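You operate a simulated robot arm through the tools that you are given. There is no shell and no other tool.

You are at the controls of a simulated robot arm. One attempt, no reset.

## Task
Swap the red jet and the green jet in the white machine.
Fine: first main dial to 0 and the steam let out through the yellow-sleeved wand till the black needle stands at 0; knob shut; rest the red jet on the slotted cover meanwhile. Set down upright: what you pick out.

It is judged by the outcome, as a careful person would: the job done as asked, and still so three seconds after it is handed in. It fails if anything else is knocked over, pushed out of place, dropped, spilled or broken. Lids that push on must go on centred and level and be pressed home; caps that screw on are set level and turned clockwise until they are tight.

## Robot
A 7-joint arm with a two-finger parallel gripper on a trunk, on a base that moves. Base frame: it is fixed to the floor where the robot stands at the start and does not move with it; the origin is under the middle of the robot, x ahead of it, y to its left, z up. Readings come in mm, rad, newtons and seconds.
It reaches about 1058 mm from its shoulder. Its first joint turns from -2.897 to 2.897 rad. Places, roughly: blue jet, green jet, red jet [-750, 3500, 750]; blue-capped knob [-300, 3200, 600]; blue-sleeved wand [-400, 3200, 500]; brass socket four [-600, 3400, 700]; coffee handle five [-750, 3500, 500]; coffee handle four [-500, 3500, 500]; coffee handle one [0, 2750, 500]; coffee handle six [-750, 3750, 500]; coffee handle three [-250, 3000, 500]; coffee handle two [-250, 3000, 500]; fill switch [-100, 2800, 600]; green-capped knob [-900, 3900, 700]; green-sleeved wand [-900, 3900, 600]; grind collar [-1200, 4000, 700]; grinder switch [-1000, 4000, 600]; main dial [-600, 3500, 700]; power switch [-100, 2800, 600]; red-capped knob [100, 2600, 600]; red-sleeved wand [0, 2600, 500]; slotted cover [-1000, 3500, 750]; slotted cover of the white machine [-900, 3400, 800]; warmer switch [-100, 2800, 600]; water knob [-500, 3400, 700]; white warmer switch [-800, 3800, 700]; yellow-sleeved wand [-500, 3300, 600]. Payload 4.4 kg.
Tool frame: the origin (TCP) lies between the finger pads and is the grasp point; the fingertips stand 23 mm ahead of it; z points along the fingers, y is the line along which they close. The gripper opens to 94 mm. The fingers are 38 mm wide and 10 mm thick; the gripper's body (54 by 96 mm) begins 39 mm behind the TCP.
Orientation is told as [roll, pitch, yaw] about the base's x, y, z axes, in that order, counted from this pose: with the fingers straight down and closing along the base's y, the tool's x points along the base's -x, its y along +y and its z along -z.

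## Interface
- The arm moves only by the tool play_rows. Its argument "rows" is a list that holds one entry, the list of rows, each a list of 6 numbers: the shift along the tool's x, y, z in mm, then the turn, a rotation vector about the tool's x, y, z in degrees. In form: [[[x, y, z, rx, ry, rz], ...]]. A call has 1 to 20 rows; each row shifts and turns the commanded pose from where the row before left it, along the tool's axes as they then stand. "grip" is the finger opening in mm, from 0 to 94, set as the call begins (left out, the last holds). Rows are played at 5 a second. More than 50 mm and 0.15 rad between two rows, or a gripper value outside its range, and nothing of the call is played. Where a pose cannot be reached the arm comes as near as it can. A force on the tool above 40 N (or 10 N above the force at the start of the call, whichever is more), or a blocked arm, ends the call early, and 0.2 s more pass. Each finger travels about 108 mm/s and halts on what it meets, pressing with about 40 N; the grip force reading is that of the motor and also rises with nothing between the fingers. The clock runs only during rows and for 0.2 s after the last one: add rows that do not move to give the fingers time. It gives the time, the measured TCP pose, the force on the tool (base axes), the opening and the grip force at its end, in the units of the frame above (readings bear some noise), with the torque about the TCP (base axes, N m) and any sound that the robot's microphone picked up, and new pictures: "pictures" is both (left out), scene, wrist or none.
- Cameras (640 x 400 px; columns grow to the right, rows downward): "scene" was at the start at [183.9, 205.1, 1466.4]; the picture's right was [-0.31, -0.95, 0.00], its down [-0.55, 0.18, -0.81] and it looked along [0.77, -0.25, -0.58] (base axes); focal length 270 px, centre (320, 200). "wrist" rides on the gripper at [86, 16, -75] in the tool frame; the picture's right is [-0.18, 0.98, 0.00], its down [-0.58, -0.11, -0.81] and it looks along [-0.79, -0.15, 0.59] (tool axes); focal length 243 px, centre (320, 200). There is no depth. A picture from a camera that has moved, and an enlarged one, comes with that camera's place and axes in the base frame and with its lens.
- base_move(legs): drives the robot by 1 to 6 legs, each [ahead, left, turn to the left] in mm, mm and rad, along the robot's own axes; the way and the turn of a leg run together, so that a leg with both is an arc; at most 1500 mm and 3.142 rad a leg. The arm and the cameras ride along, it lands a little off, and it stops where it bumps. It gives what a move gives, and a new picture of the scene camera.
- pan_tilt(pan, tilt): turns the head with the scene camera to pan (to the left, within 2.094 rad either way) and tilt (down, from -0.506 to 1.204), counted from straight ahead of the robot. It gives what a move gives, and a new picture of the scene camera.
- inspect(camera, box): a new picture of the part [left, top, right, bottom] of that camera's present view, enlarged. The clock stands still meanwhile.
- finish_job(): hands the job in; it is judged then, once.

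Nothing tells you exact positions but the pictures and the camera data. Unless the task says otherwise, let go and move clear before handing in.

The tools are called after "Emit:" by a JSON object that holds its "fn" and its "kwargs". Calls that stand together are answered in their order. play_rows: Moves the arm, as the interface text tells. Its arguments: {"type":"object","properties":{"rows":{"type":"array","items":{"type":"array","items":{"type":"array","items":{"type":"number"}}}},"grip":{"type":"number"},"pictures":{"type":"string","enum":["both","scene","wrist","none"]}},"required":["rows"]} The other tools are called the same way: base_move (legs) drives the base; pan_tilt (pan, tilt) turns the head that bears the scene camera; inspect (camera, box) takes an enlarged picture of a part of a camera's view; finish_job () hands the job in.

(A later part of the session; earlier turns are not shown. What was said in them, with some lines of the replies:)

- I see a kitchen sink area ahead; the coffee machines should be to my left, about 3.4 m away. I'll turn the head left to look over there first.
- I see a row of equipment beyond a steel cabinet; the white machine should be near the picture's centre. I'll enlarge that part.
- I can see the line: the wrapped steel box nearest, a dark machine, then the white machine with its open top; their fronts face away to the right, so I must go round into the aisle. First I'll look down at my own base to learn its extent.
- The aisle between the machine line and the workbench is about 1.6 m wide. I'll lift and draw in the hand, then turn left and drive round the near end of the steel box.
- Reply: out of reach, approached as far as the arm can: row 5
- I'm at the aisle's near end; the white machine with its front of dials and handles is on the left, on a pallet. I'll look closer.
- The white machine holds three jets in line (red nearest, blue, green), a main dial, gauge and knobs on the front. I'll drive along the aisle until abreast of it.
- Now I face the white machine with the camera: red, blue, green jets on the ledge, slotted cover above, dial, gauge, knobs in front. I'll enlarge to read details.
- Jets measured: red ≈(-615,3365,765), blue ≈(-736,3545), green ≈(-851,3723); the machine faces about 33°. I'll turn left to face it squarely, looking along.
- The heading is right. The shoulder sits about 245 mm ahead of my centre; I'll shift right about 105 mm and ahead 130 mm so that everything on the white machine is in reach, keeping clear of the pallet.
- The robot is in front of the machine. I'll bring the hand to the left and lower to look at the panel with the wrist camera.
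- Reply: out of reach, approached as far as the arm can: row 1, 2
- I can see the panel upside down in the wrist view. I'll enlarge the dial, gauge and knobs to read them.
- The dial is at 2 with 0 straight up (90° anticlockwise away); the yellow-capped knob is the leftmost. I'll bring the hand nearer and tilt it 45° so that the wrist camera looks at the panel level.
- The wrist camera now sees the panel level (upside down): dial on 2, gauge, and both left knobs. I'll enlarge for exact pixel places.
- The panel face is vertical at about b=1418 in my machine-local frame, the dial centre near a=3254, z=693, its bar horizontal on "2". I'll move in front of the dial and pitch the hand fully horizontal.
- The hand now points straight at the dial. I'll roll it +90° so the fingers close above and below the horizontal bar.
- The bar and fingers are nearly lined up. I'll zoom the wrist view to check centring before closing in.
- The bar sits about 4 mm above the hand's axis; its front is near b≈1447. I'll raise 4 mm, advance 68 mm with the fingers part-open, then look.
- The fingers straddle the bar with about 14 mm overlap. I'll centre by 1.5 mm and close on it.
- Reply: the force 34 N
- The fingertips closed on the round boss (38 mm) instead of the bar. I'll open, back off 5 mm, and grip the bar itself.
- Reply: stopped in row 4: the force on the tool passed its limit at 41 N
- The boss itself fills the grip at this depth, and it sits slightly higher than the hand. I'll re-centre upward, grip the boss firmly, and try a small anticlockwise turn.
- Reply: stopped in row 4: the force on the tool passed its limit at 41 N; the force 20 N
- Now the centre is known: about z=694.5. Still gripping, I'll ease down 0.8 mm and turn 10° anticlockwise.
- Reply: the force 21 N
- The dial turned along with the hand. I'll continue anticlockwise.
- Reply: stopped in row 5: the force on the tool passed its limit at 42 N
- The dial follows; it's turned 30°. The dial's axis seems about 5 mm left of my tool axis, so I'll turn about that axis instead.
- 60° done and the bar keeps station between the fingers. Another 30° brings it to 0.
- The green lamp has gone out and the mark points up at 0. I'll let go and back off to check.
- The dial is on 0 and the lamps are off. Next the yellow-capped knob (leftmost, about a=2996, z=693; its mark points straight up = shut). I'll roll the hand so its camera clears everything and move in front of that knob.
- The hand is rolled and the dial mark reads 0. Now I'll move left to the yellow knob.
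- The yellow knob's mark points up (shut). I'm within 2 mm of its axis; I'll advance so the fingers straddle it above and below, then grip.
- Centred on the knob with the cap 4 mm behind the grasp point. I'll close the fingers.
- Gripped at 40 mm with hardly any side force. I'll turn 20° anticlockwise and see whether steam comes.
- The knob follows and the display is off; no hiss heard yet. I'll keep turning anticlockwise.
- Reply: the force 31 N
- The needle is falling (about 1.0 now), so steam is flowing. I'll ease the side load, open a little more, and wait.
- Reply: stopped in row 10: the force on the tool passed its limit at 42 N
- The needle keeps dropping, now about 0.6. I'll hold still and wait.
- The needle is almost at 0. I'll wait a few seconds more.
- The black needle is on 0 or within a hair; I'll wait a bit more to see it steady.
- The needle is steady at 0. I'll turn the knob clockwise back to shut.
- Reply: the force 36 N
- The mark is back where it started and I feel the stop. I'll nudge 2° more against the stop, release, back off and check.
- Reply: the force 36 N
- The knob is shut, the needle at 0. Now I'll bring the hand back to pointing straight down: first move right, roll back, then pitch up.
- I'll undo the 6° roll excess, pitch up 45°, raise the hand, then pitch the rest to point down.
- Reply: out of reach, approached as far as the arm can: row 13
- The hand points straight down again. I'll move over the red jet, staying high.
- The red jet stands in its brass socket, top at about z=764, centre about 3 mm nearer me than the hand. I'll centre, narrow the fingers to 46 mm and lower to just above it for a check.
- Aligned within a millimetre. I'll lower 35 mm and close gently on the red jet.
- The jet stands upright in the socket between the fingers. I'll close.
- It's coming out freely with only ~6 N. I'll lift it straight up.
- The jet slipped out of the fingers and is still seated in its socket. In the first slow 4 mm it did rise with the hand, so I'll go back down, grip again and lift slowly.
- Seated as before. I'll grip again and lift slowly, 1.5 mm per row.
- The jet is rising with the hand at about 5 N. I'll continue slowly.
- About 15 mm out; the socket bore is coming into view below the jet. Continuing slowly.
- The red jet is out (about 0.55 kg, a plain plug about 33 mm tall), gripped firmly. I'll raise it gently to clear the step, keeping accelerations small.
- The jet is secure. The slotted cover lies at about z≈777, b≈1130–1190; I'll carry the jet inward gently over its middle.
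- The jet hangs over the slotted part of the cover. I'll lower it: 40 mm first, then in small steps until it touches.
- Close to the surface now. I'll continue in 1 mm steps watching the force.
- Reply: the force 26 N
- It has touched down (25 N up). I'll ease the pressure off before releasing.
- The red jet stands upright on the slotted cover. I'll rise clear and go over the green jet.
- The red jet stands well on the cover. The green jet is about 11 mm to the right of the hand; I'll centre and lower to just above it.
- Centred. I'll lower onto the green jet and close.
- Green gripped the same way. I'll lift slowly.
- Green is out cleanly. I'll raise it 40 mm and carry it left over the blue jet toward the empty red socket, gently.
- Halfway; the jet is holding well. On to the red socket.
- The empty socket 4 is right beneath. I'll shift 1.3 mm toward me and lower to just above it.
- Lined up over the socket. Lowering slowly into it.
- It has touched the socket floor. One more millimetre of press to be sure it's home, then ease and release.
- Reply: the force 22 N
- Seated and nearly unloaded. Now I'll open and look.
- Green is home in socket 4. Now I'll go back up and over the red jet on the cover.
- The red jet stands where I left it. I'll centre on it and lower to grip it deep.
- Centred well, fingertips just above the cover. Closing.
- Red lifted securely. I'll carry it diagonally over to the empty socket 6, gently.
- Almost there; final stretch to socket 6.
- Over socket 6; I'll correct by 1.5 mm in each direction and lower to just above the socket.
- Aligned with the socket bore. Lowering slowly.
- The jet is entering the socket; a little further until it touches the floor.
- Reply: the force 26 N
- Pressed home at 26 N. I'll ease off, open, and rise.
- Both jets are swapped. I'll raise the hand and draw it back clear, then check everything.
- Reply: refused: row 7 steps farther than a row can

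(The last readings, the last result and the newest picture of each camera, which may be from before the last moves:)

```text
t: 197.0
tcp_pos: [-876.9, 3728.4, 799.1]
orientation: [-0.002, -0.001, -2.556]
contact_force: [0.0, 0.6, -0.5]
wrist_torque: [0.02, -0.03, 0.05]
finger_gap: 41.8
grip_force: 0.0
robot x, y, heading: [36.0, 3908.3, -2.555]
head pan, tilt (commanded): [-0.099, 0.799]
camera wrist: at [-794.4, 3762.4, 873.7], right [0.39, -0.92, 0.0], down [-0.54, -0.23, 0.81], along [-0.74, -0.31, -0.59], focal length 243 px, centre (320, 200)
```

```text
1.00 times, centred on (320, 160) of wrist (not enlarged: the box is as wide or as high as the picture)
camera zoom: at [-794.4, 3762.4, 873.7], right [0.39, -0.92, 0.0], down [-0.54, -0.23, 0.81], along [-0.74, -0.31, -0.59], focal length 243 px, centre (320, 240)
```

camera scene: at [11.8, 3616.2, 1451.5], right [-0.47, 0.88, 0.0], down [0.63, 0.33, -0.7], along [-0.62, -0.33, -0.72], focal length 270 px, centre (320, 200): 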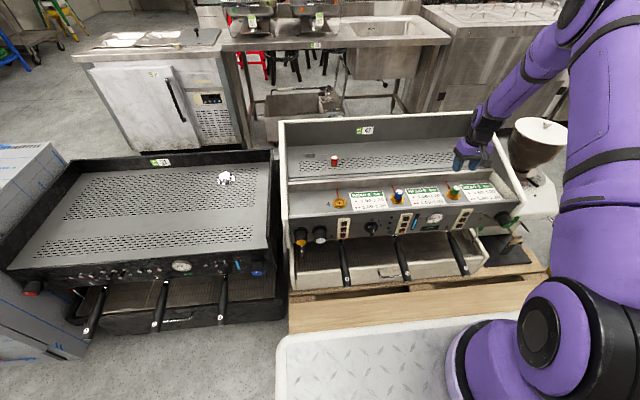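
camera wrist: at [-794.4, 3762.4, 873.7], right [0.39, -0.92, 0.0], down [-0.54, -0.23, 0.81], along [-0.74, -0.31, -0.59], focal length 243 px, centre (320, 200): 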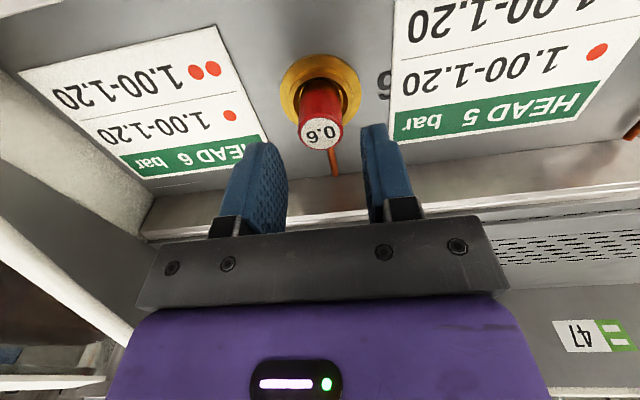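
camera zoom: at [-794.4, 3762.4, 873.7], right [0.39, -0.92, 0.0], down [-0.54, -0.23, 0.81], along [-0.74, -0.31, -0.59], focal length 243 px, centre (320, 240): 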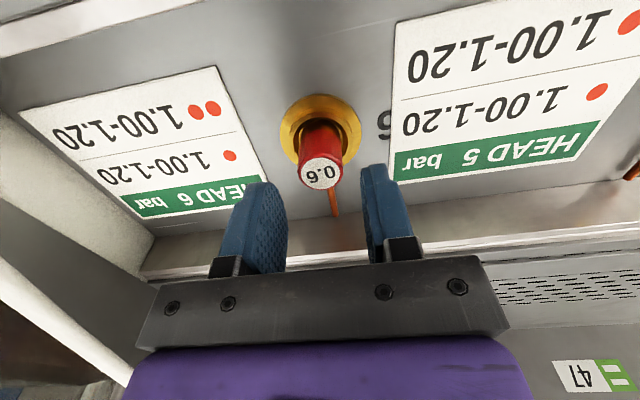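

That row was too long; I'll redo the retreat with smaller steps.

Emit:
{"fn": "play_rows", "kwargs": {"rows": [[[0, 0, -30, 0, 0, 0], [0, 0, -40, 0, 0, 0], [0, 0, -25, 0, 0, 0], [40, 0, 0, 0, 0, 0], [45, 0, 0, 0, 0, 0], [45, 0, 0, 0, 0, 0], [40, 10, 0, 0, 0, 0], [30, 30, 0, 0, 0, 0], [0, 40, 0, 0, 0, 0], [0, 0, 0, 0, 0, 0]]], "grip": 60}}

Emit:
{"fn": "inspect", "kwargs": {"camera": "scene", "box": [340, 200, 400, 245]}}

Emit:
{"fn": "inspect", "kwargs": {"camera": "wrist", "box": [0, 40, 320, 240]}}

```text
t: 199.2
tcp_pos: [-665.1, 3771.0, 897.7]
orientation: [-0.001, -0.001, -2.557]
contact_force: [0.8, 0.2, 0.3]
wrist_torque: [0.0, -0.02, 0.03]
finger_gap: 60.1
grip_force: 0.1
robot x, y, heading: [36.1, 3911.1, -2.556]
head pan, tilt (commanded): [-0.099, 0.799]
camera scene: at [11.8, 3616.2, 1451.5], right [-0.47, 0.88, 0.0], down [0.63, 0.33, -0.7], along [-0.62, -0.33, -0.72], focal length 270 px, centre (320, 200)
camera wrist: at [-582.9, 3806.1, 971.1], right [0.39, -0.92, 0.0], down [-0.54, -0.23, 0.81], along [-0.74, -0.31, -0.59], focal length 243 px, centre (320, 200)
```

scene: 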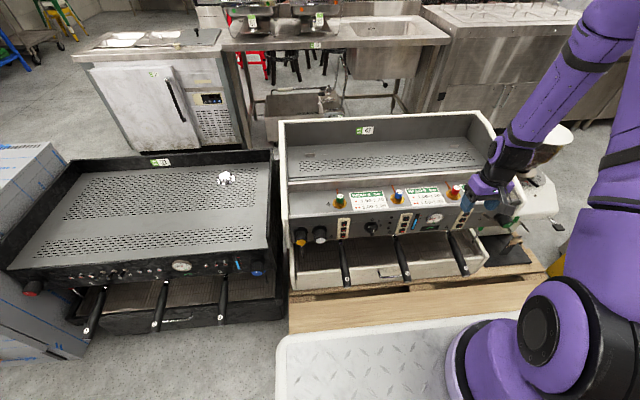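
wrist: 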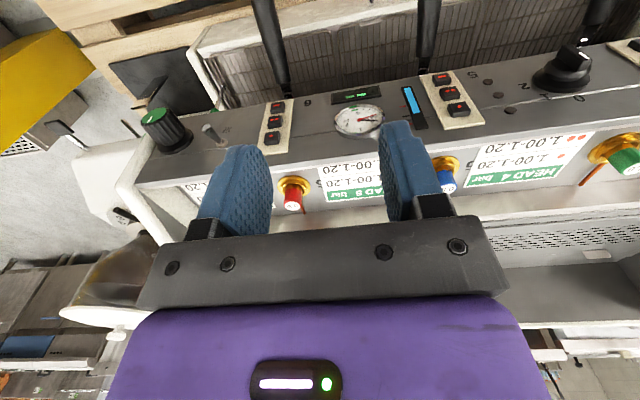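

```text
8.89 times, centred on (370, 222) of scene
camera zoom: at [11.8, 3616.2, 1451.5], right [-0.47, 0.88, 0.0], down [0.63, 0.33, -0.7], along [-0.62, -0.33, -0.72], focal length 2396 px, centre (-124, 0)
```

zoom: 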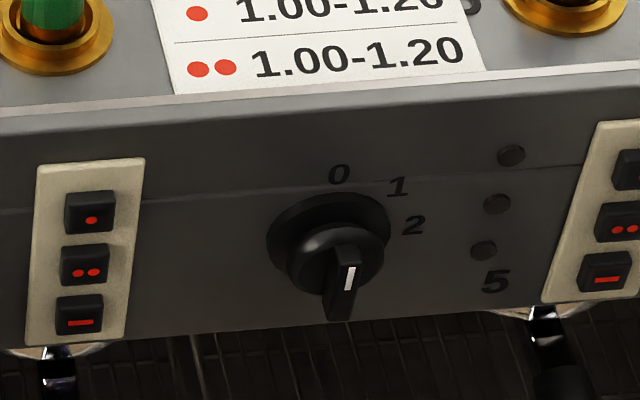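

```text
2.00 times, centred on (160, 140) of wrist
camera zoom: at [-582.9, 3806.1, 971.1], right [0.39, -0.92, 0.0], down [-0.54, -0.23, 0.81], along [-0.74, -0.31, -0.59], focal length 485 px, centre (640, 320)
```

zoom: 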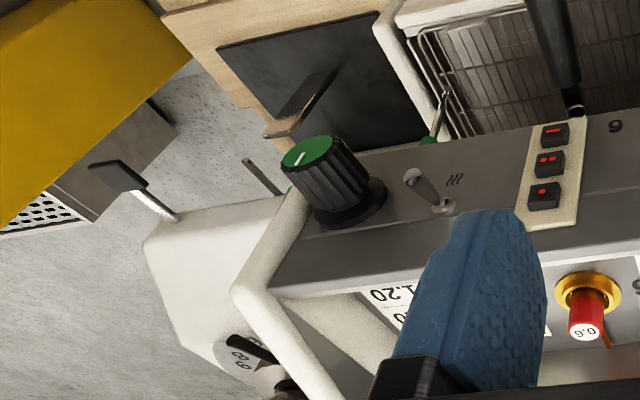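

The dial is upright on 0, jets swapped. I'll take a last look at the gauge, the red jet, the knobs and the left-hand side.

Emit:
{"fn": "inspect", "kwargs": {"camera": "scene", "box": [390, 175, 480, 240]}}

Emit:
{"fn": "inspect", "kwargs": {"camera": "scene", "box": [280, 180, 360, 300]}}

Emit:
{"fn": "inspect", "kwargs": {"camera": "wrist", "box": [260, 60, 420, 220]}}

```text
6.15 times, centred on (435, 208) of scene
camera zoom: at [11.8, 3616.2, 1451.5], right [-0.47, 0.88, 0.0], down [0.63, 0.33, -0.7], along [-0.62, -0.33, -0.72], focal length 1659 px, centre (-388, 154)
```

zoom: 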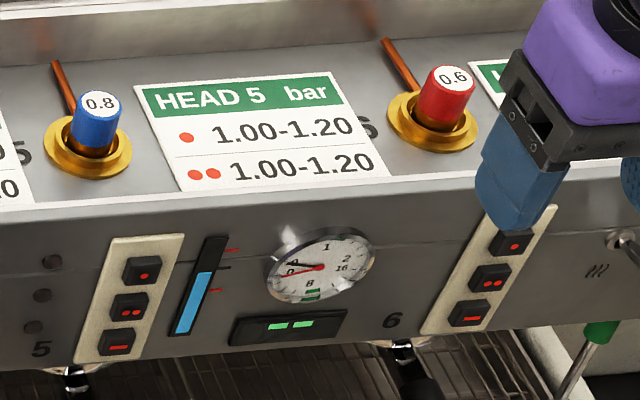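

```text
3.33 times, centred on (320, 240) of scene
camera zoom: at [11.8, 3616.2, 1451.5], right [-0.47, 0.88, 0.0], down [0.63, 0.33, -0.7], along [-0.62, -0.33, -0.72], focal length 899 px, centre (320, 67)
```

zoom: 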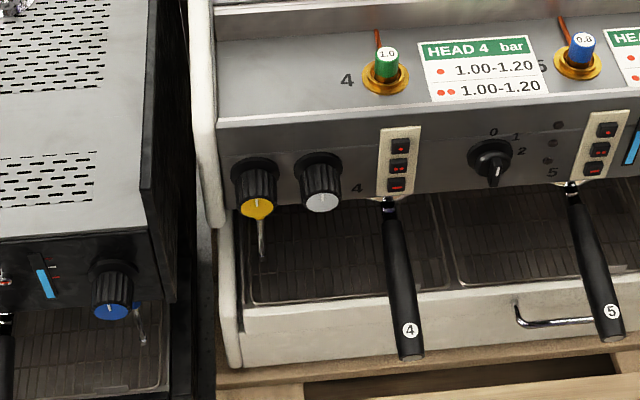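

```text
2.50 times, centred on (340, 140) of wrist
camera zoom: at [-582.9, 3806.1, 971.1], right [0.39, -0.92, 0.0], down [-0.54, -0.23, 0.81], along [-0.74, -0.31, -0.59], focal length 606 px, centre (270, 350)
```

zoom: 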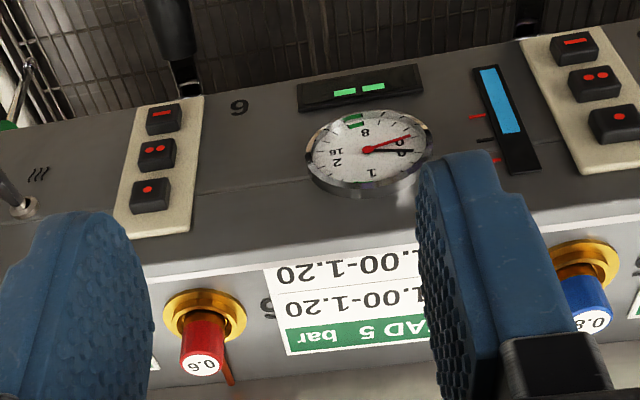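

Everything checks out:
- **Main dial:** on 0.
- **Steam:** the black needle stands at 0 and the yellow-capped knob is shut.
- **Jets:** green sits upright in socket 4, red upright in socket 6, and blue is untouched.
- **Hand:** open and clear of the machine.

I'm handing the job in.

Emit:
{"fn": "finish_job", "kwargs": {}}

```text
The job is handed in.
```

The red and green jets are swapped in the white machine. Green now sits in socket 4 and red in socket 6, both upright and pressed home, and the blue jet was not touched.

- **Before the swap:** I turned the main dial from 2 to 0. Then I opened the yellow-capped knob until the black needle stood at 0, and shut it again.
- **During the swap:** the red jet stood upright on the slotted cover while I moved the green one.
- **One slip:** on my first pull at the red jet, the fingers lifted it slightly and lost their grip. It settled back into its socket, and a slower second try brought it out cleanly.
- **At hand-in:** the dial was still on 0 and the needle at 0. The hand was open and clear of the machine.
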